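You operate a simulated robot arm through the tools that you are given. There is no shell and no other tool. Be economical: measure what you need, move in short steps, check, and stop when the job is done.

You run a simulated two-armed robot. Do the job below in one go: nothing can be reset, and whatever is moved stays where it is left.

TASK
Pick up the key fob labelled "Gate" from the top of the sample bench with one hand, pass it to the other hand and put it on the film bed of the roll stand. Set down upright: key fob.

Only the result counts: the job must be done as asked and must still hold three seconds after the hand-in. Knocking over, shifting, dropping, spilling or breaking anything else fails it.

THE ROBOT
Two 7-joint arms with two-finger parallel grippers on one trunk, on a base that drives. Base frame: it is fixed to the floor where the robot stands at the start and does not move with it; the origin is under the middle of the robot, x ahead of it, y to its left, z up; the surface under the hand at the start is at about z = 0.8. Readings come in m, degrees, newtons and seconds.
The left shoulder is at the start at [0.05, 0.209, 1.146], the right one opposite. With the tool pointing down near the work surface each hand reaches from about 0.24 to 0.9 m from the robot's upright axis, wherever it stands, measured 20 degrees to its own side. Places, roughly: film bed of the roll stand (17x13 cm) [-1.42, -2.22, 0.84]. Payload 4.4 kg a hand.
The tool frame of a hand sits at the grasp point between the pads (the TCP): z along the fingers, y along the line on which they close. The tips reach 0.023 m beyond it. Largest opening 0.094 m; finger width 0.038, thickness 0.01; the body of the gripper, 0.054 by 0.096 m, starts 0.039 m behind the TCP.
Orientation is that of the tool frame in the base frame, as a unit quaternion [w, x, y, z]. With the fingers straight down and closing along the base's y, the tool's x points along the base's -x, its y along +y and its z along -z.

THE INTERFACE
- The arms move only by the tool send_rows. It takes "left_increments", "right_increments" or both (then of equal length, played together; a hand with none holds still); each is a list of rows, each a list of 3 entries, a list of its own where there are three numbers: the turn, a rotation vector about the base's x, y, z in units of 5 degrees (1.0 is 5 degrees), then the shift along the base's x, y, z in units of 25 mm (1.0 is 25 mm), then the opening, from 0 (shut) to 1 (fully open). In form: [[[ax, ay, az], [x, y, z], hand], ...]. A call has 1 to 20 rows; each row shifts and turns the commanded pose from where the row before left it. A call with a number of a shift or a turn outside -1 to 1 is refused whole. A row lasts 0.2 s, in which the tool goes at most 0.05 m and 8.6 degrees; a call with a longer step from one row to the next is refused whole, and so is a gripper value outside its range. Where a pose cannot be reached the arm comes as near as it can. A force on the tool above 40 N (or 10 N above the force at the start of the call, whichever is more), or a blocked arm, ends the call early, and 0.2 s more pass. Each finger travels about 0.108 m/s and halts on what it meets, pressing with about 40 N; the grip force reading is that of the motor and also rises with nothing between the fingers. The clock runs only during rows and for 0.2 s after the last one: add rows that do not move to give the fingers time. The reply holds the time, the measured pose of the TCP, the force on the tool along the base axes, the opening and the grip force, in the units named above and with some noise, with the torque about the TCP (base axes, N m) and any sound that the robot's microphone picked up, and new pictures: "views" is both (left out), scene, wrist or none (wrist: the cameras of the hands that moved).
- Cameras (640 x 400 px; columns grow to the right, rows downward): "scene" is now at [0.1569, -0.0108, 1.3083]; the picture's right is [-0.16, -0.99, 0.00], its down [-0.69, 0.12, -0.71] and it looks along [0.70, -0.12, -0.70] (base axes); focal length 247 px, centre (320, 200). "left" rides on the left gripper at [0.086, -0.016, -0.074] in its tool frame; the picture's right is [0.18, 0.98, 0.00], its down [-0.58, 0.11, -0.81] and it looks along [-0.79, 0.15, 0.59] (tool axes); focal length 243 px, centre (320, 200). "right" rides on the right gripper at [0.086, 0.016, -0.074] in its tool frame; the picture's right is [-0.18, 0.98, 0.00], its down [-0.58, -0.11, -0.81] and it looks along [-0.79, -0.15, 0.59] (tool axes); focal length 243 px, centre (320, 200). There is no depth. A picture from a camera that has moved, and an enlarged one, comes with that camera's place and axes in the base frame and with its lens. The place of the scene camera against the robot may be out by one fixed shift of up to 0.012 m in any direction.
- raise_lower(by): slides the trunk up (or, below 0, down) by that many m; the arms and the scene camera ride with it, the base frame stays. It gives what a move gives, with no picture.
- steer(legs): drives the robot by 1 to 6 legs, each [ahead, left, turn to the left] in m, m and degrees, along the robot's own axes; the way and the turn of a leg run together, so that a leg with both is an arc; at most 1.5 m and 180 degrees a leg. The arms and the cameras ride along, it lands a little off, and it stops where it bumps. It gives what a move gives, and a new picture of the scene camera.
- aim_head(pan, tilt): turns the head with the scene camera to pan (to the left, within 80 degrees either way) and tilt (down, from -29 to 69), counted from straight ahead of the robot. It gives what a move gives, and a new picture of the scene camera.
- inspect(camera, box): a new picture of the part [left, top, right, bottom] of that camera's present view, enlarged. It takes no simulated time.
- sign_off(): hands the job in; it is judged then, once.

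Go step by step. Nothing tells you exact positions but the pictures and the camera data: compare them with the known pose of the tool, close in by small moves and look again before you grip or let go. The budget is 120 turns and 260 pictures, counting those below and the enlarged ones. Unless the task says otherwise, let go and move clear before handing in, and close with one line.

The tools are called as a command line: name --argument value ..., lists and objects as JSON in quotes. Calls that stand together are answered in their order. send_rows: Moves the arms, as the interface text tells. Its arguments: {"type":"object","properties":{"left_increments":{"type":"array"},"right_increments":{"type":"array"},"views":{"type":"string","enum":["both","scene","wrist","none"]}},"required":[]} The other tools are called the same way: raise_lower (by) slides the trunk up or down; steer (legs) drives the base; aim_head (pan, tilt) turns the head that bears the scene camera; inspect (camera, box) takes an enlarged picture of a part of a camera's view; sign_off () hands the job in.

At the start:

```text
t: 0.0
left_position: [0.6371, 0.2554, 1.1003]
left_tool_rot: [-0.001, -0.001, 1.0, 0.0]
left_contact_force: [-0.6, 0.3, 0.7]
left_torque: [0.0, 0.02, -0.02]
left_width: 0.094
left_grip_force: 0.0
right_position: [0.6084, -0.3615, 1.0755]
right_tool_rot: [0.0, 0.0, 1.0, 0.001]
right_contact_force: [-0.7, -0.3, 0.6]
right_torque: [0.02, -0.06, 0.0]
right_width: 0.0937
right_grip_force: 0.0
trunk travel left (down, up): [-0.225, 0.338]
robot x, y, heading: [-0.0021, 0.0049, 0.3]
head pan, tilt: [-9.5, 44.5]
```

scene: 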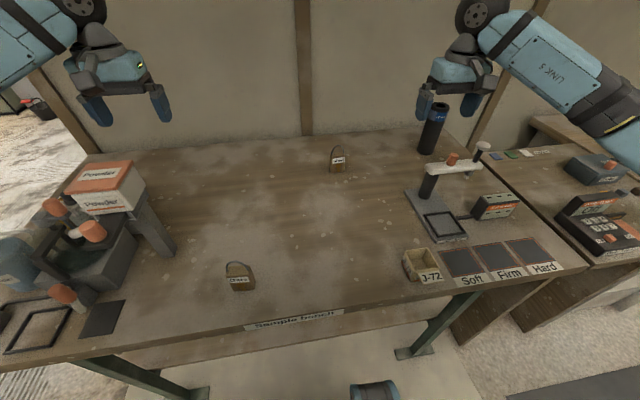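
right: 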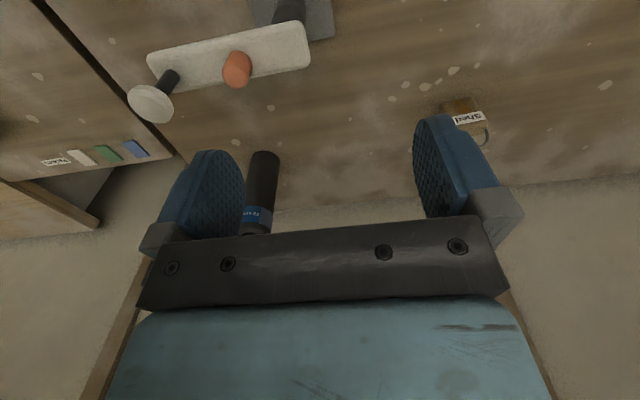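
left: 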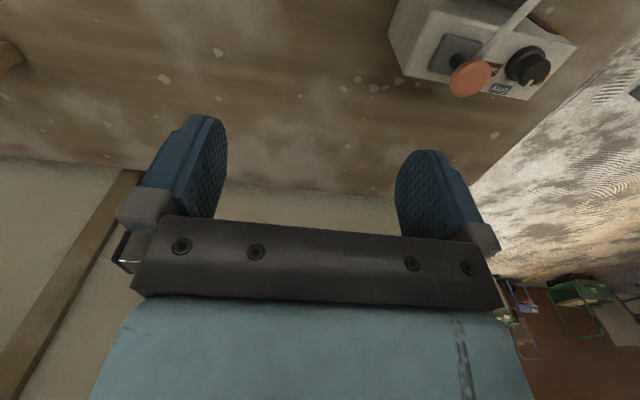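

I see two fobs on the bench; I need to read their labels first.

inspect --camera "scene" --box '[200, 240, 280, 300]'

inspect --camera "scene" --box '[300, 130, 380, 180]'

```text
6.67 times, centred on (240, 270) of scene
camera zoom: at [0.1569, -0.0108, 1.3083], right [-0.16, -0.99, 0.0], down [-0.69, 0.12, -0.71], along [0.7, -0.12, -0.7], focal length 1647 px, centre (853, -267)
```

zoom: 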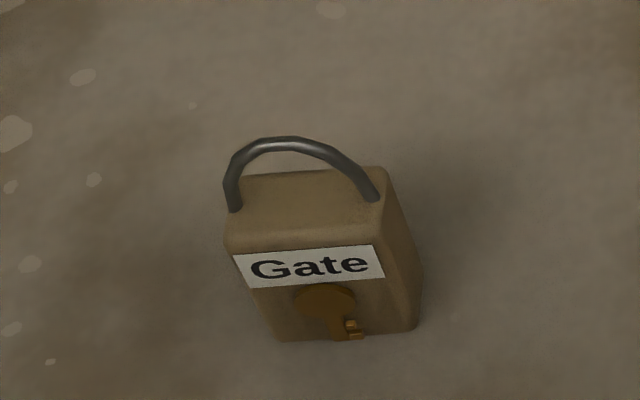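

```text
8.00 times, centred on (340, 155) of scene
camera zoom: at [0.1569, -0.0108, 1.3083], right [-0.16, -0.99, 0.0], down [-0.69, 0.12, -0.71], along [0.7, -0.12, -0.7], focal length 1976 px, centre (160, 560)
```

zoom: 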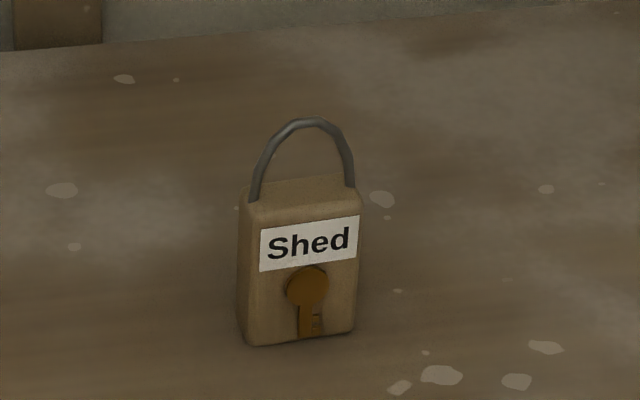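

The "Gate" fob is the near one, at about (0.42, 0.11). I'll look towards the roll stand before choosing how to grip.

aim_head --pan -80 --tilt 15

```text
t: 1.4
left_position: [0.6365, 0.255, 1.1026]
left_tool_rot: [-0.001, 0.0, 1.0, 0.0]
left_contact_force: [-0.7, -0.9, -0.3]
left_torque: [0.02, -0.01, 0.0]
left_width: 0.0941
left_grip_force: 0.1
right_position: [0.6093, -0.3617, 1.0758]
right_tool_rot: [0.0, 0.0, 1.0, 0.0]
right_contact_force: [0.1, 0.0, -0.1]
right_torque: [0.0, 0.0, 0.04]
right_width: 0.0939
right_grip_force: 0.0
trunk travel left (down, up): [-0.225, 0.338]
robot x, y, heading: [-0.0046, -0.0023, -0.0]
head pan, tilt: [-80.0, 15.0]
camera scene: at [0.0926, -0.0894, 1.3543], right [-0.98, -0.17, 0.0], down [-0.05, 0.26, -0.97], along [0.17, -0.95, -0.26], focal length 247 px, centre (320, 200)
```

scene: 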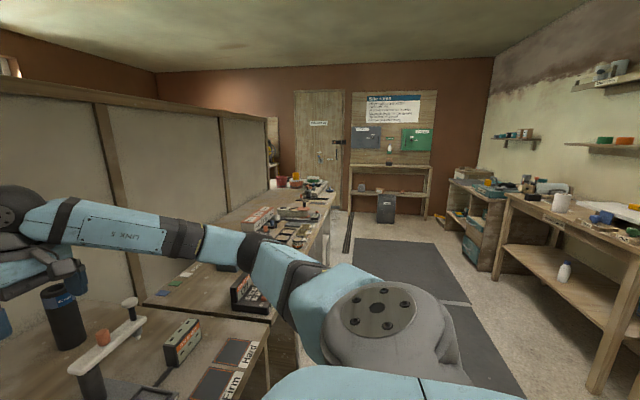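

inspect --camera "scene" --box '[480, 140, 640, 260]'

steer --legs '[[0, 0, -45]]'

```text
3.33 times, centred on (560, 200) of scene
camera zoom: at [0.0926, -0.0894, 1.3543], right [-0.98, -0.17, 0.0], down [-0.05, 0.26, -0.97], along [0.17, -0.95, -0.26], focal length 823 px, centre (-480, 200)
```

zoom: 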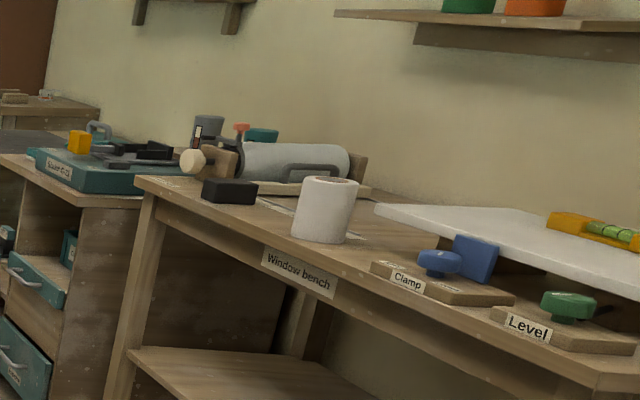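

```text
t: 3.9
left_position: [0.631, -0.2699, 1.0997]
left_tool_rot: [0.001, 0.382, 0.924, 0.001]
left_contact_force: [0.3, -0.9, -0.4]
left_torque: [-0.01, -0.02, -0.02]
left_width: 0.0939
left_grip_force: 0.1
right_position: [0.1751, -0.6852, 1.0758]
right_tool_rot: [0.0, 0.382, 0.924, 0.0]
right_contact_force: [0.0, 0.1, -0.1]
right_torque: [0.01, -0.01, 0.03]
right_width: 0.0939
right_grip_force: 0.1
trunk travel left (down, up): [-0.225, 0.338]
robot x, y, heading: [-0.0002, -0.0023, -44.6]
head pan, tilt: [-80.0, 15.0]
camera scene: at [0.003, -0.1217, 1.3543], right [-0.82, 0.57, 0.0], down [0.15, 0.21, -0.97], along [-0.55, -0.79, -0.26], focal length 247 px, centre (320, 200)
```

scene: 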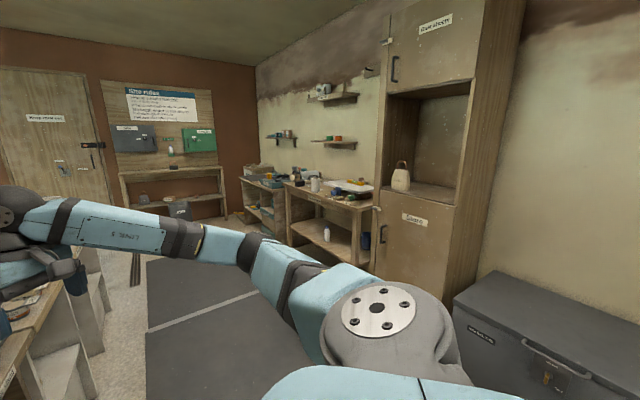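

The roll stand is on the window bench behind me, open from above. I'll pick with the left hand pitched 45° and low, pass to the right hand gripping from above, then drive. First I turn back and back off for reach.

steer --legs '[[0, 0, 44.6], [-0.2, 0, 0]]'

aim_head --pan 10 --tilt 40

inspect --camera "scene" --box '[240, 140, 400, 240]'

```text
t: 7.5
left_position: [0.44, 0.2515, 1.1013]
left_tool_rot: [0.0, 0.004, 1.0, 0.001]
left_contact_force: [-0.5, -0.6, 0.3]
left_torque: [-0.02, -0.07, -0.01]
left_width: 0.0943
left_grip_force: 0.1
right_position: [0.4056, -0.3645, 1.0757]
right_tool_rot: [0.0, 0.003, 1.0, 0.0]
right_contact_force: [-0.5, 0.3, 0.2]
right_torque: [-0.03, 0.0, -0.01]
right_width: 0.0939
right_grip_force: 0.0
trunk travel left (down, up): [-0.225, 0.338]
robot x, y, heading: [-0.1989, 0.003, -0.5]
head pan, tilt: [-80.0, 15.0]
camera scene: at [-0.1081, -0.0883, 1.3544], right [-0.99, -0.17, 0.0], down [-0.04, 0.26, -0.97], along [0.16, -0.95, -0.26], focal length 247 px, centre (320, 200)
```

scene: 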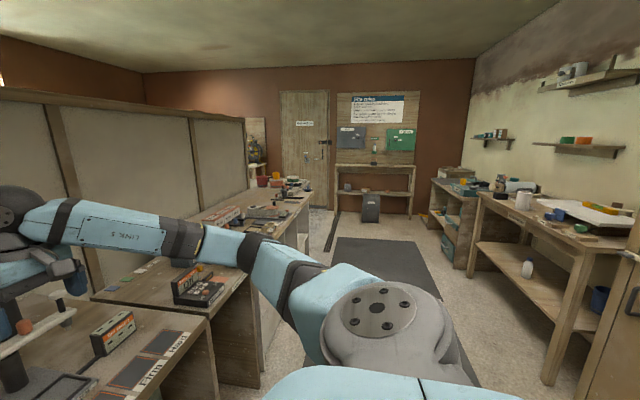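

```text
t: 9.2
left_position: [0.4398, 0.2507, 1.1001]
left_tool_rot: [0.0, 0.004, 1.0, 0.0]
left_contact_force: [-0.8, -0.7, 0.1]
left_torque: [-0.01, -0.01, 0.0]
left_width: 0.0939
left_grip_force: 0.0
right_position: [0.4063, -0.3648, 1.0749]
right_tool_rot: [0.001, 0.003, 1.0, 0.0]
right_contact_force: [-0.7, -0.3, 0.2]
right_torque: [0.02, 0.02, 0.04]
right_width: 0.0943
right_grip_force: 0.0
trunk travel left (down, up): [-0.225, 0.338]
robot x, y, heading: [-0.1963, 0.0026, -0.6]
head pan, tilt: [10.0, 40.0]
camera scene: at [-0.0391, 0.0179, 1.3148], right [0.17, -0.99, 0.0], down [-0.63, -0.11, -0.77], along [0.76, 0.13, -0.64], focal length 247 px, centre (320, 200)
```

scene: 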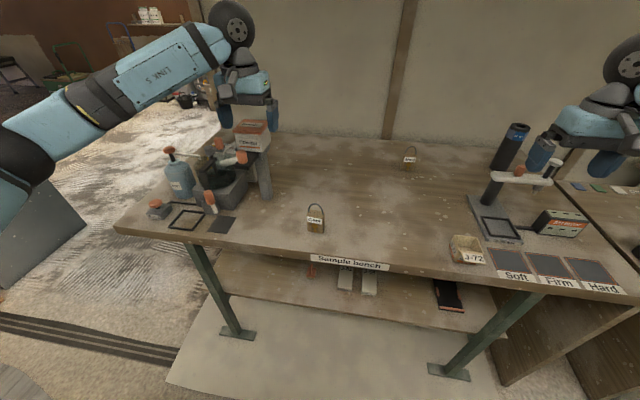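

```text
4.00 times, centred on (320, 190) of scene
camera zoom: at [-0.0391, 0.0179, 1.3148], right [0.17, -0.99, 0.0], down [-0.63, -0.11, -0.77], along [0.76, 0.13, -0.64], focal length 988 px, centre (320, 240)
```

zoom: 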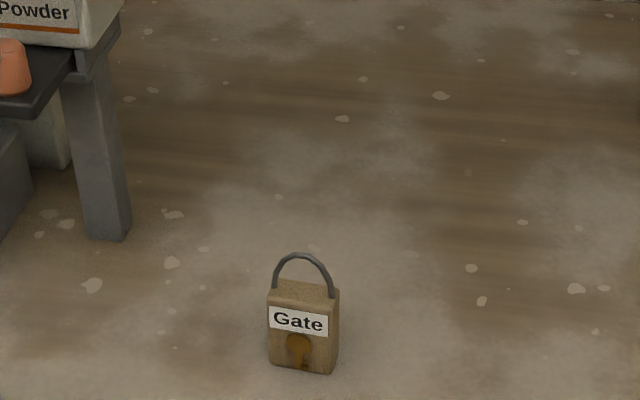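

The Gate fob stands square to the base axes at about (0.44, 0.111), z 0.80–0.864, with the ring up to 0.90. I'll bring the left hand to a 45° pitched pre-grasp in front of and above it.

send_rows --left_increments '[[[0, -1, 0], [-0.427, -0.622, -0.8], 1], [[0, -1, 0], [-0.427, -0.622, -0.8], 1], [[0, -1, 0], [-0.427, -0.622, -0.8], 1], [[0, -1, 0], [-0.427, -0.622, -0.8], 1], [[0, -1, 0], [-0.427, -0.622, -0.8], 1], [[0, -1, 0], [-0.427, -0.622, -0.8], 1], [[0, -1, 0], [-0.427, -0.622, -0.8], 1], [[0, -1, 0], [-0.427, -0.622, -0.8], 1], [[0, -1, 0], [-0.427, -0.622, -0.8], 1], [[0, 0, 0], [0, 0, 0], 1]]'

```text
t: 11.4
left_position: [0.3436, 0.1097, 0.919]
left_tool_rot: [0.383, 0.003, 0.924, 0.002]
left_contact_force: [-0.3, 0.7, -0.5]
left_torque: [0.05, -0.03, 0.02]
left_width: 0.0941
left_grip_force: 0.1
right_position: [0.4059, -0.3651, 1.0759]
right_tool_rot: [0.0, 0.003, 1.0, 0.0]
right_contact_force: [0.2, -0.4, 0.5]
right_torque: [0.04, 0.01, -0.03]
right_width: 0.094
right_grip_force: 0.1
trunk travel left (down, up): [-0.225, 0.338]
robot x, y, heading: [-0.1993, 0.0035, -0.4]
head pan, tilt: [10.0, 40.0]
camera scene: at [-0.0393, 0.0181, 1.3148], right [0.17, -0.99, 0.0], down [-0.63, -0.11, -0.77], along [0.76, 0.13, -0.64], focal length 247 px, centre (320, 200)
camera left: at [0.229, 0.0941, 0.911], right [-0.12, 0.98, -0.13], down [-0.16, 0.1, 0.98], along [0.98, 0.14, 0.14], focal length 243 px, centre (320, 200)
```

scene: 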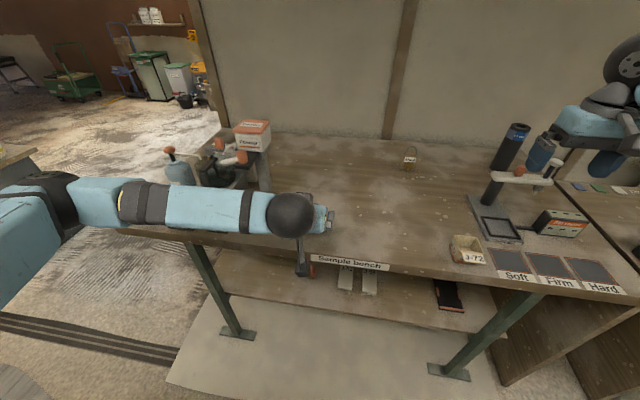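
left: 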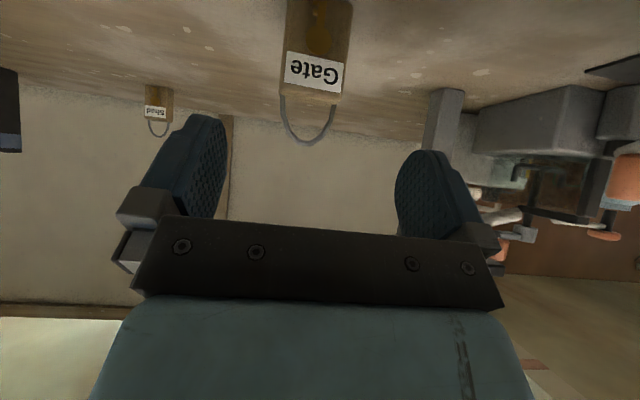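

The wrist view agrees: fob centred at y≈0.109, top of the body at ≈0.86. I'll advance along the tool axis with the fingers open.

send_rows --left_increments '[[[0, 0, 0], [0.683, 0, -0.664], 1], [[0, 0, 0], [0.683, 0, -0.664], 1], [[0, 0, 0], [0.683, 0, -0.664], 1], [[0, 0, 0], [0.683, 0, -0.664], 1], [[0, 0, 0], [0.683, 0, -0.664], 1], [[0, 0, 0], [0, 0, 0], 1]]'

inspect --camera "scene" --box '[260, 160, 380, 250]'

```text
t: 12.8
left_position: [0.4295, 0.11, 0.8378]
left_tool_rot: [0.383, 0.004, 0.924, 0.001]
left_contact_force: [-0.2, 0.2, 0.0]
left_torque: [0.0, -0.01, 0.0]
left_width: 0.0939
left_grip_force: 0.0
right_position: [0.4063, -0.3633, 1.0756]
right_tool_rot: [0.0, 0.003, 1.0, 0.0]
right_contact_force: [0.3, 0.7, -1.2]
right_torque: [-0.03, -0.01, 0.01]
right_width: 0.0938
right_grip_force: 0.0
trunk travel left (down, up): [-0.225, 0.338]
robot x, y, heading: [-0.1983, 0.0052, -0.4]
head pan, tilt: [10.0, 40.0]
camera scene: at [-0.0394, 0.018, 1.3148], right [0.17, -0.99, 0.0], down [-0.63, -0.11, -0.77], along [0.76, 0.13, -0.64], focal length 247 px, centre (320, 200)
camera left: at [0.3146, 0.0936, 0.8283], right [-0.12, 0.98, -0.12], down [-0.16, 0.1, 0.98], along [0.98, 0.14, 0.14], focal length 243 px, centre (320, 200)
```

scene: 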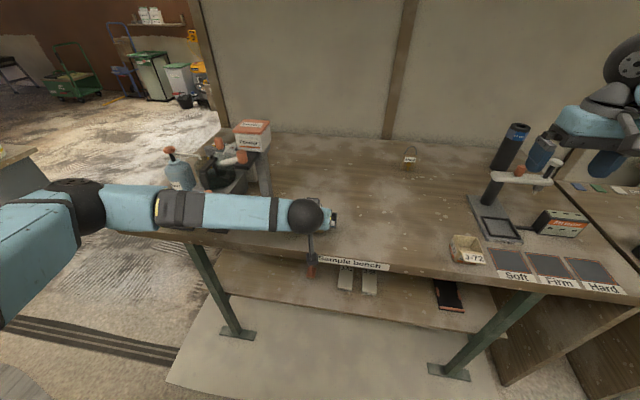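
left: 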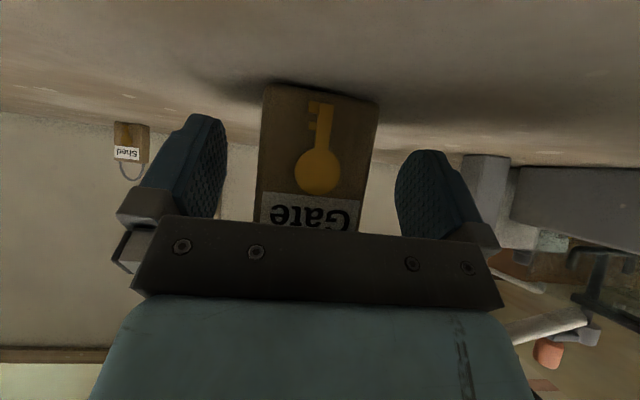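

```text
4.44 times, centred on (320, 205) of scene
camera zoom: at [-0.0394, 0.018, 1.3148], right [0.17, -0.99, 0.0], down [-0.63, -0.11, -0.77], along [0.76, 0.13, -0.64], focal length 1098 px, centre (320, 178)
```

zoom: 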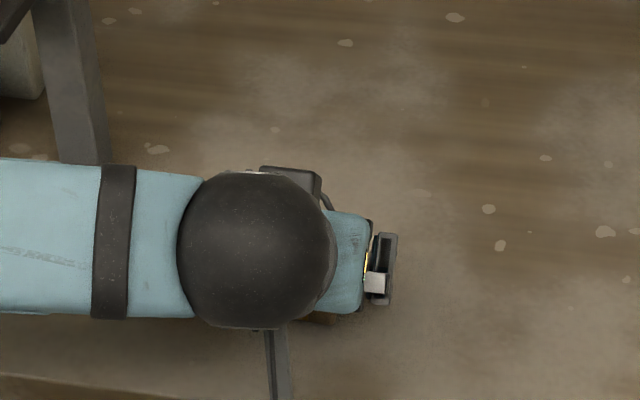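

The fob sits between the pads, about 4 mm to the −y side. I'll shift over and close.

send_rows --left_increments '[[[0, 0, 0], [0, -0.16, 0], 1], [[0, 0, 0], [0, 0, 0], 0.6], [[0, 0, 0], [0, 0, 0], 0.3], [[0, 0, 0], [0, 0, 0], 0.1], [[0, 0, 0], [0, 0, 0], 0.1], [[0, 0, 0], [0, 0, 0], 0.1]]' --views "wrist"

```text
t: 14.2
left_position: [0.4296, 0.1076, 0.8373]
left_tool_rot: [0.383, 0.005, 0.924, 0.001]
left_contact_force: [-1.2, 0.3, 0.0]
left_torque: [-0.04, 0.02, 0.0]
left_width: 0.0463
left_grip_force: 40.4
right_position: [0.4061, -0.3643, 1.0758]
right_tool_rot: [-0.001, 0.005, 1.0, 0.0]
right_contact_force: [-0.2, 0.1, 0.7]
right_torque: [-0.01, -0.01, 0.01]
right_width: 0.0939
right_grip_force: 0.2
trunk travel left (down, up): [-0.225, 0.338]
robot x, y, heading: [-0.1984, 0.0006, -0.5]
head pan, tilt: [10.0, 40.0]
camera left: at [0.3144, 0.0899, 0.8283], right [-0.12, 0.98, -0.12], down [-0.16, 0.1, 0.98], along [0.98, 0.14, 0.14], focal length 243 px, centre (320, 200)
```

left: 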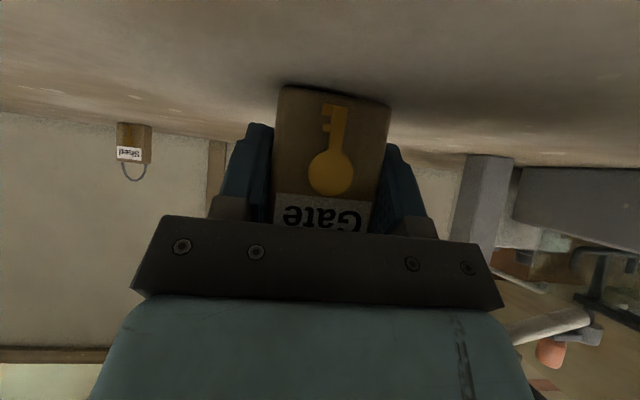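

The grip holds (46 mm, 40 N). I'll lift and bring the fob in front of the robot's middle, clear of everything.

send_rows --left_increments '[[[0, 0, 0], [0, 0, 0.5], 0.1], [[0, 0, 0], [0, 0, 1], 0.1], [[0, 0, 0], [0, 0, 1], 0.1], [[0, 0, 0], [0, 0, 1], 0.1], [[0, 0, 0], [0, 0, 1], 0.1], [[0, 0, 0], [0, 0, 1], 0.1], [[0, 0, 0], [0, -1, 1], 0.1], [[0, 0, 0], [0, -1, 0.5], 0.1], [[0, 0, 0], [0, -1, 0], 0.1], [[0, 0, 0], [0, -1, 0], 0.1], [[0, 0, 0], [0, -0.3, 0], 0.1], [[0, 0, 0], [0, 0, 0], 0.1]]'

inspect --camera "scene" --box '[260, 100, 420, 220]'

```text
t: 16.8
left_position: [0.4289, 0.0003, 1.0119]
left_tool_rot: [0.383, 0.004, 0.924, 0.001]
left_contact_force: [0.7, -0.3, 0.7]
left_torque: [-0.02, 0.0, 0.0]
left_width: 0.0463
left_grip_force: 40.0
right_position: [0.4046, -0.3653, 1.0747]
right_tool_rot: [0.0, 0.003, 1.0, -0.001]
right_contact_force: [-1.2, -0.2, -0.2]
right_torque: [0.01, 0.0, 0.0]
right_width: 0.0942
right_grip_force: 0.0
trunk travel left (down, up): [-0.225, 0.338]
robot x, y, heading: [-0.1997, 0.0027, -0.5]
head pan, tilt: [10.0, 40.0]
camera scene: at [-0.0391, 0.0179, 1.3148], right [0.17, -0.99, 0.0], down [-0.63, -0.11, -0.77], along [0.76, 0.13, -0.64], focal length 247 px, centre (320, 200)
camera left: at [0.3148, -0.0175, 1.0034], right [-0.12, 0.98, -0.12], down [-0.16, 0.1, 0.98], along [0.98, 0.14, 0.14], focal length 243 px, centre (320, 200)
```

scene: 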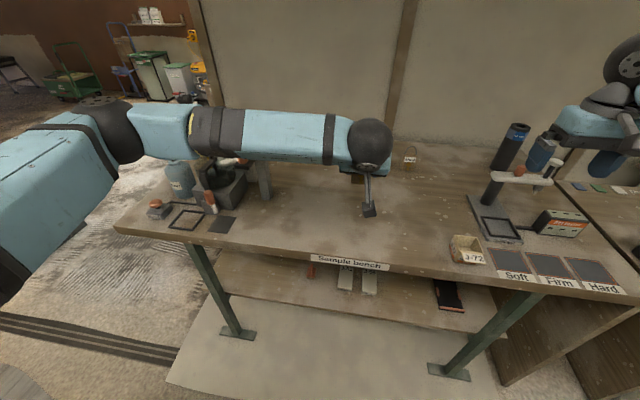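
left: 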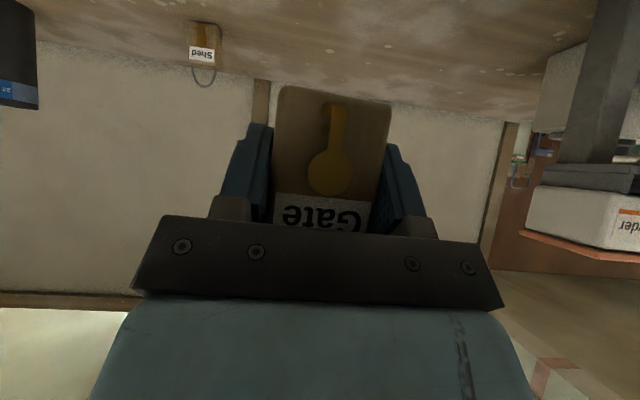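

```text
3.33 times, centred on (340, 160) of scene
camera zoom: at [-0.0391, 0.0179, 1.3148], right [0.17, -0.99, 0.0], down [-0.63, -0.11, -0.77], along [0.76, 0.13, -0.64], focal length 823 px, centre (253, 333)
```

zoom: 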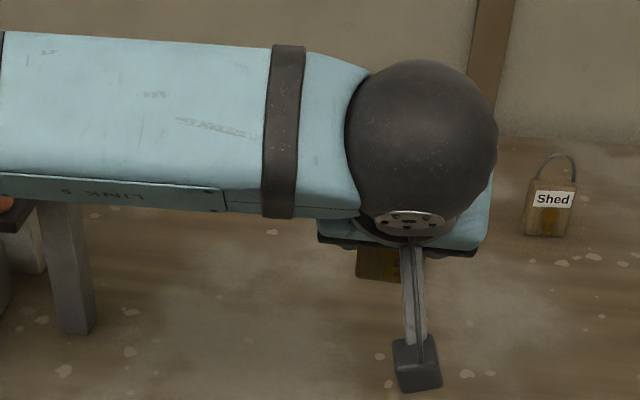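

The left wrist would crowd the right hand's camera in this hold. I'll set the fob back on the open bench at y≈0 and regrasp it low from the left side, so the right hand can take it straight from above.

send_rows --left_increments '[[[0, 0, 0], [0, 0, -1], 0.1], [[0, 0, 0], [0, 0, -1], 0.1], [[0, 0, 0], [0, 0, -1], 0.1], [[0, 0, 0], [0, 0, -1], 0.1], [[0, 0, 0], [0, 0, -1], 0.1], [[0, 0, 0], [0, 0, -1], 0.1], [[0, 0, 0], [0, 0, -0.5], 0.1], [[0, 0, 0], [0, 0, -0.3], 0.1], [[0, 0, 0], [0, 0, -0.1], 0.1], [[0, 0, 0], [0, 0, 0], 0.1]]' --views "wrist"

```text
t: 19.0
left_position: [0.4309, -0.0008, 0.8391]
left_tool_rot: [0.383, 0.002, 0.924, 0.003]
left_contact_force: [0.9, 0.7, -0.9]
left_torque: [-0.04, 0.02, 0.0]
left_width: 0.0458
left_grip_force: 40.2
right_position: [0.4065, -0.3642, 1.0758]
right_tool_rot: [0.0, 0.003, 1.0, 0.0]
right_contact_force: [-0.6, -0.5, 0.6]
right_torque: [0.04, -0.01, 0.01]
right_width: 0.0939
right_grip_force: 0.1
trunk travel left (down, up): [-0.225, 0.338]
robot x, y, heading: [-0.2015, 0.0016, -0.6]
head pan, tilt: [10.0, 40.0]
camera left: at [0.315, -0.0171, 0.831], right [-0.12, 0.98, -0.12], down [-0.16, 0.1, 0.98], along [0.98, 0.14, 0.14], focal length 243 px, centre (320, 200)
```

left: 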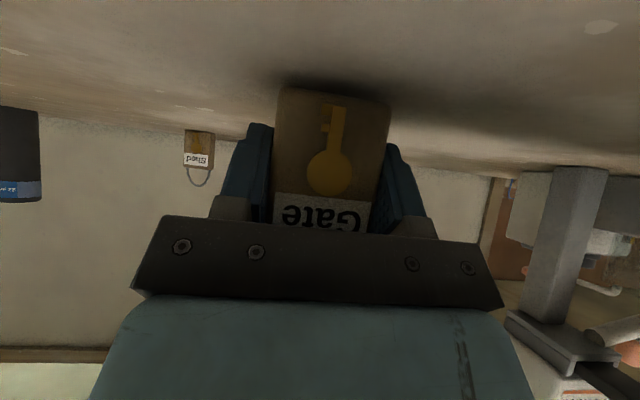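

Nearly down. I'll lower the last 2 mm to the pick height, open and back out along the tool axis.

send_rows --left_increments '[[[0, 0, 0], [0, 0, -0.04], 0.1], [[0, 0, 0], [0, 0, -0.04], 0.1], [[0, 0, 0], [0, 0, 0], 0.1]]' --views "none"

send_rows --left_increments '[[[0, 0, 0], [0, 0, 0], 0.6], [[0, 0, 0], [0, 0, 0], 0.8], [[0, 0, 0], [0, 0, 0], 1], [[0, 0, 0], [-0.7, 0, 0.7], 1], [[0, 0, 0], [-0.7, 0, 0.7], 1], [[0, 0, 0], [-0.7, 0, 0.7], 1], [[0, 0, 0], [-0.7, 0, 0.7], 1], [[0, 0, 0], [-0.7, 0, 0.7], 1], [[0, 0, 0], [-0.7, 0, 0.7], 1], [[0, 0, 0], [0, 0, 1], 1], [[0, 0, 0], [0, 0, 1], 1]]'

```text
t: 19.8
left_position: [0.4297, -0.0007, 0.8392]
left_tool_rot: [0.382, 0.003, 0.924, 0.002]
left_contact_force: [0.6, -0.2, -0.3]
left_torque: [-0.01, -0.01, 0.04]
left_width: 0.0456
left_grip_force: 40.2
right_position: [0.406, -0.3635, 1.0757]
right_tool_rot: [0.0, 0.002, 1.0, 0.0]
right_contact_force: [-0.5, 1.3, 0.1]
right_torque: [0.01, -0.03, -0.01]
right_width: 0.0938
right_grip_force: 0.1
trunk travel left (down, up): [-0.225, 0.338]
robot x, y, heading: [-0.1972, -0.0001, -0.6]
head pan, tilt: [10.0, 40.0]
```

```text
t: 22.2
left_position: [0.3242, -0.0019, 0.9934]
left_tool_rot: [0.383, 0.004, 0.924, 0.002]
left_contact_force: [0.2, 0.2, -0.1]
left_torque: [0.0, -0.03, 0.0]
left_width: 0.0941
left_grip_force: 0.2
right_position: [0.4067, -0.3643, 1.076]
right_tool_rot: [-0.001, 0.003, 1.0, 0.0]
right_contact_force: [-0.5, 0.3, -0.4]
right_torque: [-0.01, -0.04, 0.0]
right_width: 0.094
right_grip_force: 0.0
trunk travel left (down, up): [-0.225, 0.338]
robot x, y, heading: [-0.1975, -0.0003, -0.5]
head pan, tilt: [10.0, 40.0]
camera scene: at [-0.0396, 0.0178, 1.3148], right [0.17, -0.99, 0.0], down [-0.63, -0.11, -0.77], along [0.76, 0.13, -0.64], focal length 247 px, centre (320, 200)
camera left: at [0.209, -0.0177, 0.9836], right [-0.12, 0.98, -0.12], down [-0.16, 0.1, 0.98], along [0.98, 0.14, 0.14], focal length 243 px, centre (320, 200)
```

scene: 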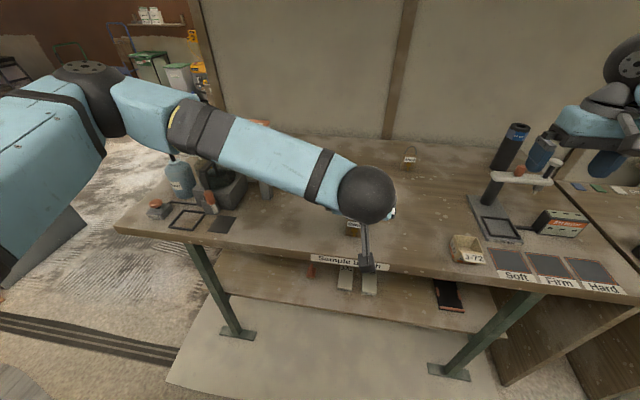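
left: 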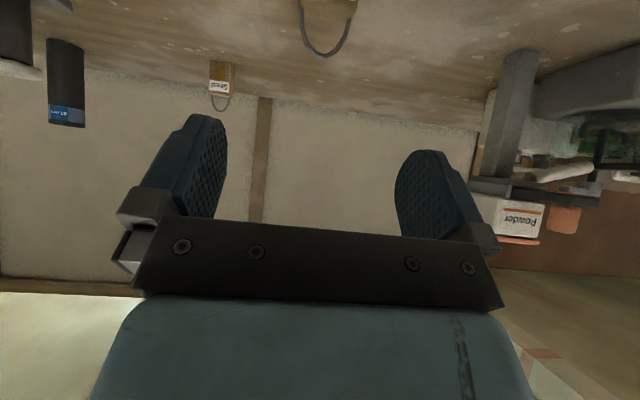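

The fob stands at about (0.44, 0.0). I'll reorient the left hand: back to vertical, then yaw −90°, well above the bench.

send_rows --left_increments '[[[0, 1, 0], [0.522, 0.72, 0.3], 1], [[0, 1, 0], [0.522, 0.72, 0.3], 1], [[0, 1, 0], [0.522, 0.72, 0.3], 1], [[0, 1, 0], [0.522, 0.72, 0.3], 1], [[0, 1, 0], [0.522, 0.72, 0.3], 1], [[0, 1, 0], [0.522, 0.72, 0.3], 1], [[0, 1, 0], [0.522, 0.72, 0.3], 1], [[0, 1, 0], [0.522, 0.72, 0.3], 1], [[0, 1, 0], [0.522, 0.72, 0.3], 1], [[0, 0, -1], [0, 0, 0], 1], [[0, 0, -1], [0, 0, 0], 1], [[0, 0, -1], [0, 0, 0], 1], [[0, 0, -1], [0, 0, 0], 1], [[0, 0, -1], [0, 0, 0], 1], [[0, 0, -1], [0, 0, 0], 1], [[0, 0, -1], [0, 0, 0], 1], [[0, 0, -1], [0, 0, 0], 1], [[0, 0, -1], [0, 0, 0], 1]]' --views "scene"

```text
t: 26.0
left_position: [0.4418, 0.1612, 1.0611]
left_tool_rot: [0.0, 0.387, 0.922, -0.001]
left_contact_force: [-1.2, -0.1, 0.8]
left_torque: [0.01, 0.0, 0.03]
left_width: 0.0941
left_grip_force: 0.3
right_position: [0.4064, -0.3642, 1.075]
right_tool_rot: [0.0, 0.003, 1.0, 0.0]
right_contact_force: [-0.6, 0.4, 0.4]
right_torque: [0.01, 0.02, -0.01]
right_width: 0.0941
right_grip_force: 0.0
trunk travel left (down, up): [-0.225, 0.338]
robot x, y, heading: [-0.2014, 0.0004, -0.5]
head pan, tilt: [10.0, 40.0]
camera scene: at [-0.0391, 0.0179, 1.3148], right [0.17, -0.99, 0.0], down [-0.63, -0.11, -0.77], along [0.76, 0.13, -0.64], focal length 247 px, centre (320, 200)
```

scene: 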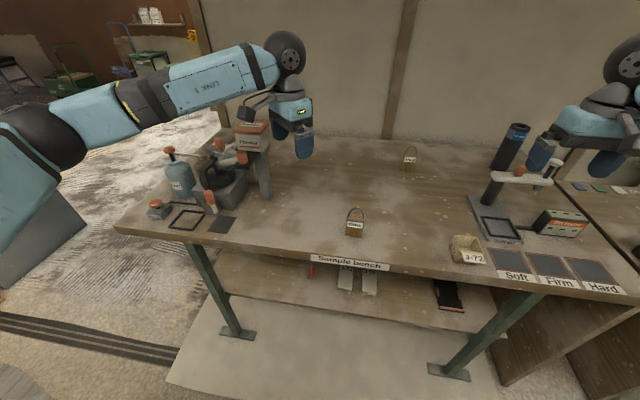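

send_rows --left_increments '[[[0, 0, -1], [0, 0, 0], 1], [[0, 0, -1], [0, 0, 0], 1], [[0, 0, -1], [0, 0, 0], 1], [[0, 0, -1], [0, 0, 0], 1], [[0, 0, -1], [0, 0, 0], 1], [[0, 0, -1], [0, 0, 0], 1], [[0, 0, -1], [0, 0, 0], 1], [[0, 0, -1], [0, 0, 0], 1], [[0, 0, -1], [0, 0, 0], 1], [[-1, 0, 0], [0, -0.24, -0.645], 1], [[-1, 0, 0], [0, -0.24, -0.645], 1], [[-1, 0, 0], [0, -0.24, -0.645], 1], [[-1, 0, 0], [0, -0.24, -0.645], 1], [[-1, 0, 0], [0, -0.24, -0.645], 1], [[-1, 0, 0], [0, -0.24, -0.645], 1], [[-1, 0, 0], [0, -0.24, -0.645], 1], [[-1, 0, 0], [0, -0.24, -0.645], 1], [[0, 0, 0], [0, 0, 0], 1]]'

inspect --camera "scene" --box '[300, 180, 420, 255]'

```text
t: 29.8
left_position: [0.3791, 0.1695, 0.9791]
left_tool_rot: [0.123, 0.417, 0.879, -0.197]
left_contact_force: [0.3, 0.2, 0.9]
left_torque: [0.0, -0.01, 0.03]
left_width: 0.0943
left_grip_force: 0.1
left hand out of reach, approached as far as the arm can: row 2, 3, 4, 5, 6, 7, 8, 9, 12, 13, 14, 16, 17
right_position: [0.4054, -0.3637, 1.075]
right_tool_rot: [-0.001, 0.002, 1.0, 0.0]
right_contact_force: [-0.4, 0.8, -0.2]
right_torque: [0.01, -0.02, 0.01]
right_width: 0.094
right_grip_force: 0.1
trunk travel left (down, up): [-0.225, 0.338]
robot x, y, heading: [-0.1985, 0.002, -0.7]
head pan, tilt: [10.0, 40.0]
camera scene: at [-0.0399, 0.018, 1.3149], right [0.17, -0.99, 0.0], down [-0.63, -0.11, -0.77], along [0.76, 0.13, -0.64], focal length 247 px, centre (320, 200)
camera left: at [0.3087, 0.2507, 1.0177], right [0.65, 0.69, -0.31], down [0.41, 0.03, 0.91], along [0.64, -0.72, -0.26], focal length 243 px, centre (320, 200)
```

scene: 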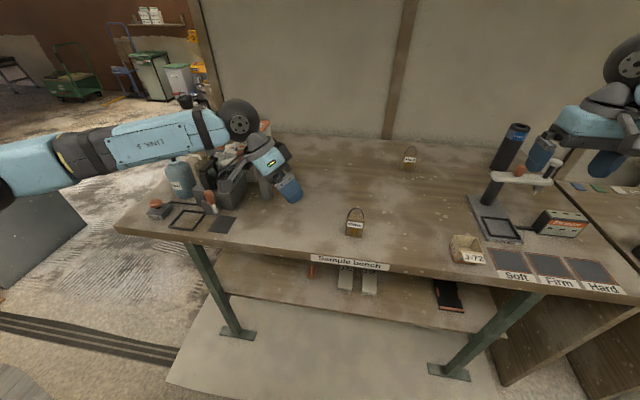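
left: 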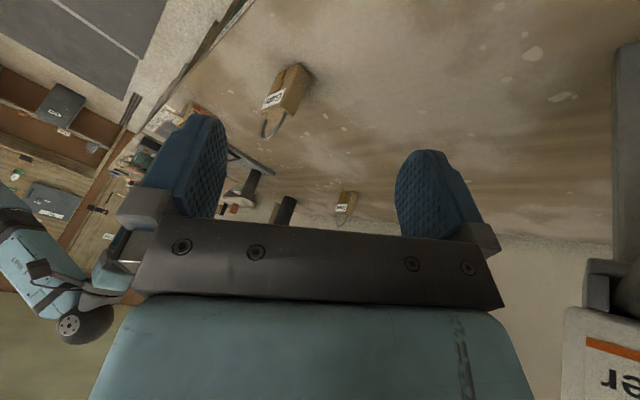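

```text
5.33 times, centred on (360, 218) of scene
camera zoom: at [-0.0399, 0.018, 1.3149], right [0.17, -0.99, 0.0], down [-0.63, -0.11, -0.77], along [0.76, 0.13, -0.64], focal length 1317 px, centre (107, 107)
```

zoom: 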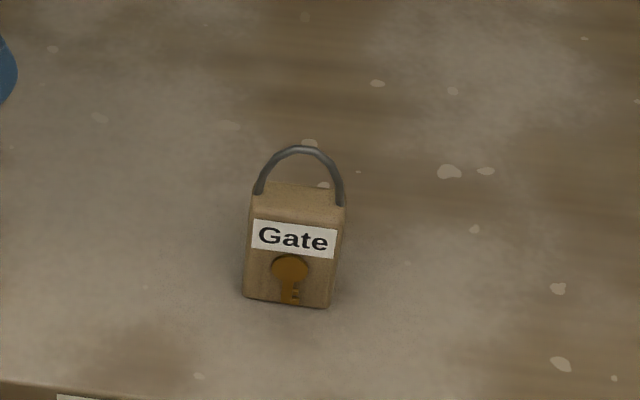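

The −90° yaw is beyond the left wrist's range. New plan: regrasp from the front but shallower and flatter (35° pitch), then turn the fob −45° in the air so the right hand can take it from above at +45°. First I reverse the last rotation.

send_rows --left_increments '[[[1, 0, 0], [0, 0.24, 0.645], 1], [[1, 0, 0], [0, 0.24, 0.645], 1], [[1, 0, 0], [0, 0.24, 0.645], 1], [[1, 0, 0], [0, 0.24, 0.645], 1], [[1, 0, 0], [0, 0.24, 0.645], 1], [[1, 0, 0], [0, 0.24, 0.645], 1], [[1, 0, 0], [0, 0.24, 0.645], 1], [[1, 0, 0], [0, 0.24, 0.645], 1], [[0, 0, 1], [0, 0, 0], 1], [[0, 0, 1], [0, 0, 0], 1], [[0, 0, 1], [0, 0, 0], 1], [[0, 0, 1], [0, 0, 0], 1], [[0, 0, 1], [0, 0, 0], 1], [[0, 0, 1], [0, 0, 0], 1], [[0, 0, 1], [0, 0, 0], 1], [[0, 0, 1], [0, 0, 0], 1], [[0, 0, 1], [0, 0, 0], 1], [[0, 0, 0], [0, 0, 0], 1]]' --views "scene"

```text
t: 33.6
left_position: [0.3801, 0.2163, 1.1092]
left_tool_rot: [-0.069, 0.058, 0.991, 0.097]
left_contact_force: [0.6, -0.2, 0.2]
left_torque: [0.03, -0.01, 0.03]
left_width: 0.0941
left_grip_force: 0.1
right_position: [0.4058, -0.3645, 1.0744]
right_tool_rot: [0.0, 0.003, 1.0, 0.0]
right_contact_force: [0.2, -0.1, 0.1]
right_torque: [0.02, 0.0, 0.01]
right_width: 0.0939
right_grip_force: 0.0
trunk travel left (down, up): [-0.225, 0.338]
robot x, y, heading: [-0.2011, 0.0017, -0.7]
head pan, tilt: [10.0, 40.0]
camera scene: at [-0.0392, 0.0179, 1.3148], right [0.17, -0.99, 0.0], down [-0.63, -0.11, -0.77], along [0.76, 0.13, -0.64], focal length 247 px, centre (320, 200)
```

scene: 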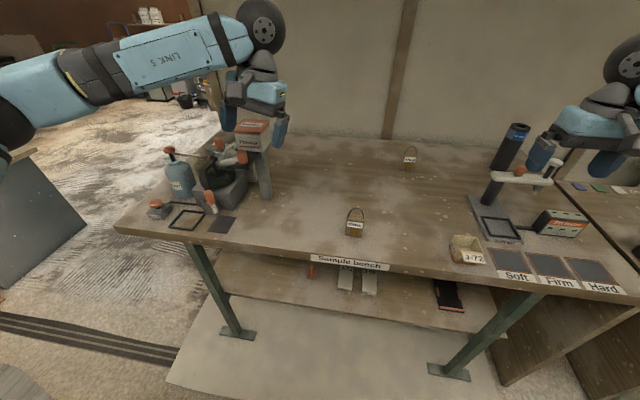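

send_rows --left_increments '[[[-0.288, -0.951, 0.068], [-0.333, -0.964, -0.876], 1], [[-0.288, -0.951, 0.068], [-0.333, -0.964, -0.876], 1], [[-0.288, -0.951, 0.068], [-0.333, -0.964, -0.876], 1], [[-0.288, -0.951, 0.068], [-0.333, -0.964, -0.876], 1], [[-0.288, -0.951, 0.068], [-0.333, -0.964, -0.876], 1], [[-0.288, -0.951, 0.068], [-0.333, -0.964, -0.876], 1], [[-0.288, -0.951, 0.068], [-0.333, -0.964, -0.876], 1], [[-0.288, -0.951, 0.068], [-0.333, -0.964, -0.876], 1], [[-0.288, -0.951, 0.068], [-0.333, -0.964, -0.876], 1], [[0, 0, 0], [0, 0, 0], 1]]'

```text
t: 35.8
left_position: [0.3041, 0.0002, 0.9107]
left_tool_rot: [0.3, 0.001, 0.954, -0.001]
left_contact_force: [0.1, 0.3, 0.4]
left_torque: [-0.02, -0.03, 0.01]
left_width: 0.094
left_grip_force: 0.1
right_position: [0.406, -0.3649, 1.075]
right_tool_rot: [0.0, 0.004, 1.0, 0.0]
right_contact_force: [0.2, 0.2, 0.1]
right_torque: [-0.01, 0.01, 0.01]
right_width: 0.0941
right_grip_force: 0.1
trunk travel left (down, up): [-0.225, 0.338]
robot x, y, heading: [-0.1986, 0.0046, -0.7]
head pan, tilt: [10.0, 40.0]
camera scene: at [-0.0393, 0.0184, 1.3148], right [0.17, -0.99, 0.0], down [-0.63, -0.11, -0.77], along [0.76, 0.13, -0.64], focal length 247 px, centre (320, 200)
camera left: at [0.1899, -0.0163, 0.9218], right [-0.15, 0.98, -0.11], down [0.01, 0.11, 0.99], along [0.99, 0.15, -0.03], focal length 243 px, centre (320, 200)
```

scene: 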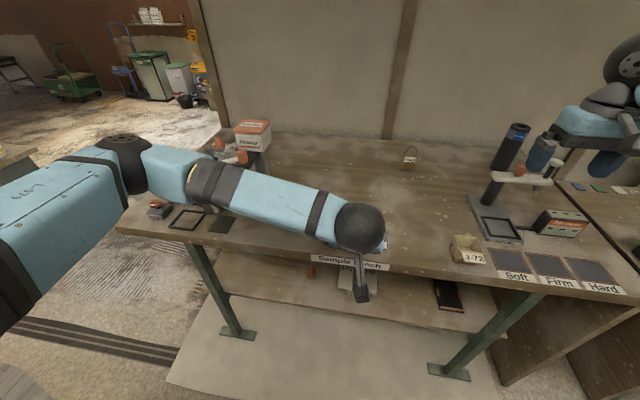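
left: 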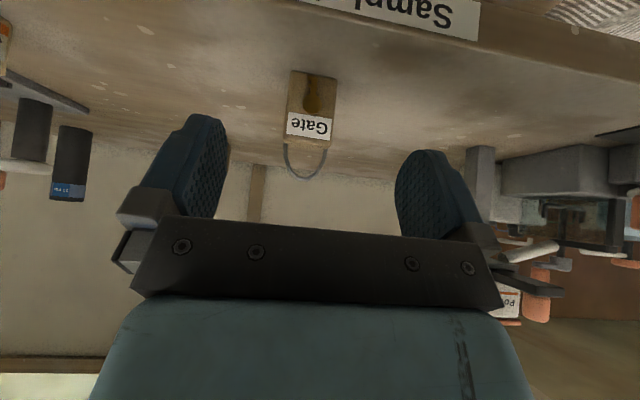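

I tilted from vertical instead of from horizontal, so I still need 20° more; I'll turn that in place and check again.

send_rows --left_increments '[[[0, -1, 0], [0, 0, 0], 1], [[0, -1, 0], [0, 0, 0], 1], [[0, -1, 0], [0, 0, 0], 1], [[0, -1, 0], [0, 0, 0], 1], [[0, 0, 0], [0, 0, 0], 1]]' --views "wrist"

```text
t: 37.0
left_position: [0.3038, 0.0008, 0.911]
left_tool_rot: [0.462, 0.001, 0.887, 0.0]
left_contact_force: [0.0, 0.0, -0.1]
left_torque: [0.01, 0.0, 0.02]
left_width: 0.0938
left_grip_force: 0.0
right_position: [0.4058, -0.3644, 1.0753]
right_tool_rot: [0.0, 0.004, 1.0, -0.001]
right_contact_force: [0.6, 0.4, 0.6]
right_torque: [-0.01, -0.02, -0.04]
right_width: 0.0939
right_grip_force: 0.1
trunk travel left (down, up): [-0.225, 0.338]
robot x, y, heading: [-0.201, 0.0021, -0.5]
head pan, tilt: [10.0, 40.0]
camera left: at [0.1937, -0.0167, 0.8828], right [-0.1, 0.98, -0.15], down [-0.33, 0.11, 0.94], along [0.94, 0.15, 0.31], focal length 243 px, centre (320, 200)
```

left: 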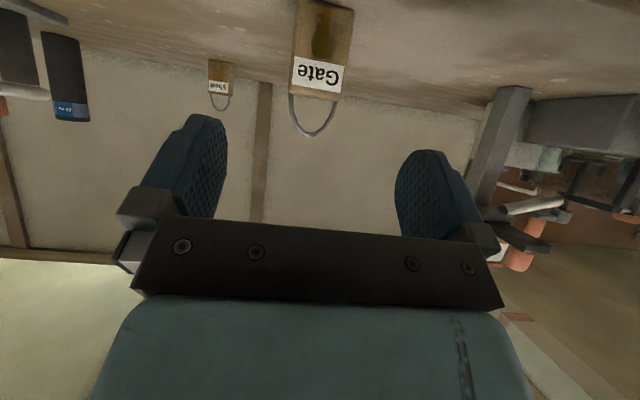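

send_rows --left_increments '[[[0, 0, 0], [0.771, 0, -0.527], 1], [[0, 0, 0], [0.771, 0, -0.527], 1], [[0, 0, 0], [0.771, 0, -0.527], 1], [[0, 0, 0], [0.771, 0, -0.527], 1], [[0, 0, 0], [0.771, 0, -0.527], 1], [[0, 0, 0], [0.771, 0, -0.527], 1], [[0, 0, 0], [0, 0, 0], 1]]' --views "wrist"

```text
t: 38.6
left_position: [0.4209, -0.0004, 0.8332]
left_tool_rot: [0.461, 0.001, 0.887, -0.001]
left_contact_force: [-0.3, 0.1, 0.1]
left_torque: [-0.03, 0.01, 0.0]
left_width: 0.0939
left_grip_force: 0.1
right_position: [0.4047, -0.3637, 1.0755]
right_tool_rot: [0.0, 0.004, 1.0, 0.0]
right_contact_force: [1.3, 0.6, -0.9]
right_torque: [0.0, 0.01, 0.02]
right_width: 0.0943
right_grip_force: 0.0
trunk travel left (down, up): [-0.225, 0.338]
robot x, y, heading: [-0.1989, 0.0009, -0.8]
head pan, tilt: [10.0, 40.0]
camera left: at [0.3095, -0.017, 0.8043], right [-0.1, 0.98, -0.15], down [-0.32, 0.11, 0.94], along [0.94, 0.15, 0.31], focal length 243 px, centre (320, 200)
```

left: 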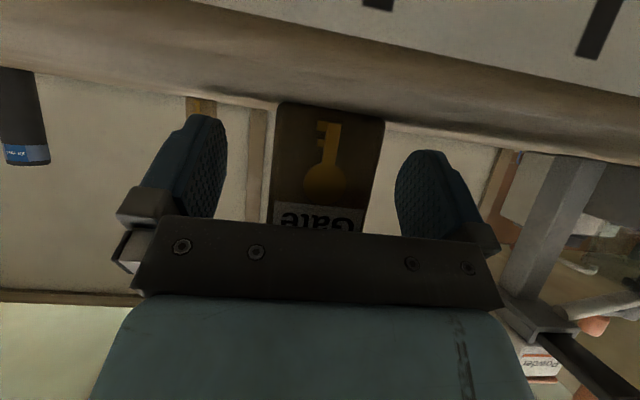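

send_rows --left_increments '[[[0, 0, 0], [0, -0.06, 0], 1], [[0, 0, 0], [0, 0, 0], 0.6], [[0, 0, 0], [0, 0, 0], 0.3], [[0, 0, 0], [0, 0, 0], 0.1], [[0, 0, 0], [0, 0, 0], 0.1], [[0, 0, 0], [0, 0, 0], 0.1]]' --views "wrist"

```text
t: 40.0
left_position: [0.4205, -0.0017, 0.8328]
left_tool_rot: [0.461, 0.002, 0.887, -0.001]
left_contact_force: [-0.8, -0.1, -0.7]
left_torque: [0.0, -0.01, -0.02]
left_width: 0.0454
left_grip_force: 39.7
right_position: [0.4054, -0.3639, 1.0756]
right_tool_rot: [0.0, 0.003, 1.0, 0.0]
right_contact_force: [-0.4, -0.4, 1.1]
right_torque: [-0.01, 0.01, -0.03]
right_width: 0.094
right_grip_force: 0.0
trunk travel left (down, up): [-0.225, 0.338]
robot x, y, heading: [-0.2002, -0.0025, -0.3]
head pan, tilt: [10.0, 40.0]
camera left: at [0.3093, -0.0184, 0.804], right [-0.1, 0.98, -0.15], down [-0.32, 0.11, 0.94], along [0.94, 0.15, 0.31], focal length 243 px, centre (320, 200)
```

left: 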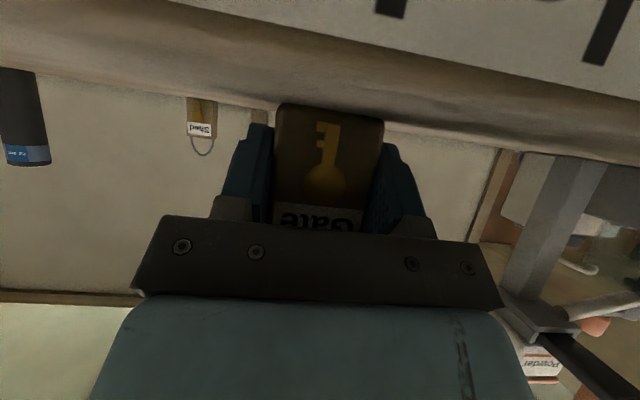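

Gripped shallow and low. I'll lift 0.175 m and turn the fob −45°.

send_rows --left_increments '[[[0, 0, 0], [0, 0, 0.5], 0.1], [[0, 0, 0], [0, 0, 1], 0.1], [[0, 0, 0], [0, 0, 1], 0.1], [[0, 0, 0], [0, 0, 1], 0.1], [[0, 0, 0], [0, 0, 1], 0.1], [[0, 0, 0], [0, 0, 1], 0.1], [[0, 0, 0], [0, 0, 1], 0.1], [[0, 0, 0], [0, 0, 0.5], 0.1], [[0, 0, -1], [0, 0, 0], 0.1], [[0, 0, -1], [0, 0, 0], 0.1], [[0, 0, -1], [0, 0, 0], 0.1], [[0, 0, -1], [0, 0, 0], 0.1], [[0, 0, -1], [0, 0, 0], 0.1], [[0, 0, -1], [0, 0, 0], 0.1], [[0, 0, -1], [0, 0, 0], 0.1], [[0, 0, -1], [0, 0, 0], 0.1], [[0, 0, -1], [0, 0, 0], 0.1], [[0, 0, 0], [0, 0, 0], 0.1]]'

inspect --camera "scene" --box '[300, 100, 420, 190]'

```text
t: 43.8
left_position: [0.4208, -0.0022, 1.0081]
left_tool_rot: [0.426, 0.341, 0.819, -0.177]
left_contact_force: [0.5, -1.1, -0.6]
left_torque: [0.0, 0.0, 0.03]
left_width: 0.0453
left_grip_force: 39.8
right_position: [0.4058, -0.365, 1.0754]
right_tool_rot: [0.0, 0.003, 1.0, 0.0]
right_contact_force: [0.1, 0.7, -0.2]
right_torque: [-0.01, 0.0, 0.0]
right_width: 0.0942
right_grip_force: 0.1
trunk travel left (down, up): [-0.225, 0.338]
robot x, y, heading: [-0.201, 0.0005, -0.4]
head pan, tilt: [10.0, 40.0]
camera scene: at [-0.0391, 0.0178, 1.3148], right [0.17, -0.99, 0.0], down [-0.63, -0.11, -0.77], along [0.76, 0.13, -0.64], focal length 247 px, centre (320, 200)
camera left: at [0.3309, 0.0643, 0.979], right [0.62, 0.77, -0.15], down [-0.15, 0.31, 0.94], along [0.77, -0.56, 0.31], focal length 243 px, centre (320, 200)
```

scene: 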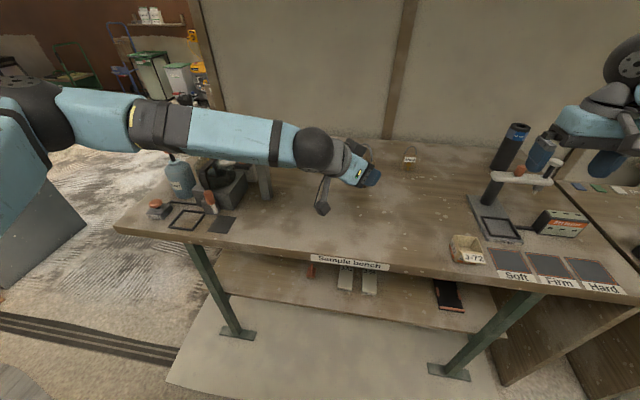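
left: 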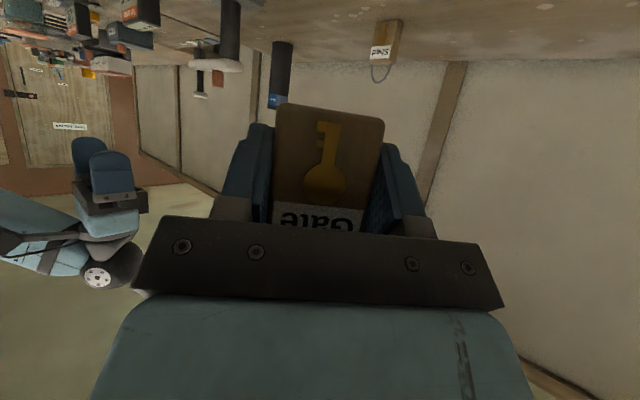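

```text
4.44 times, centred on (360, 145) of scene
camera zoom: at [-0.0391, 0.0178, 1.3148], right [0.17, -0.99, 0.0], down [-0.63, -0.11, -0.77], along [0.76, 0.13, -0.64], focal length 1098 px, centre (142, 444)
```

zoom: 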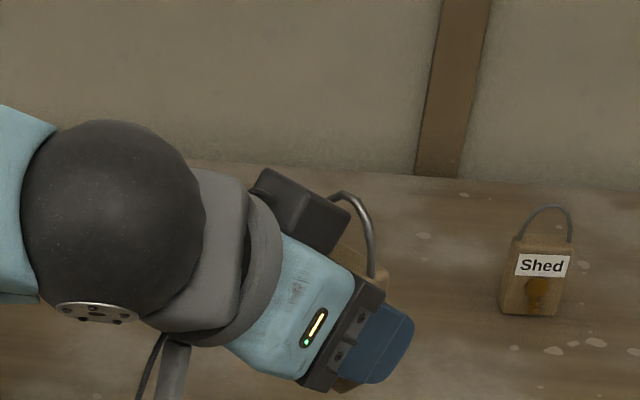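

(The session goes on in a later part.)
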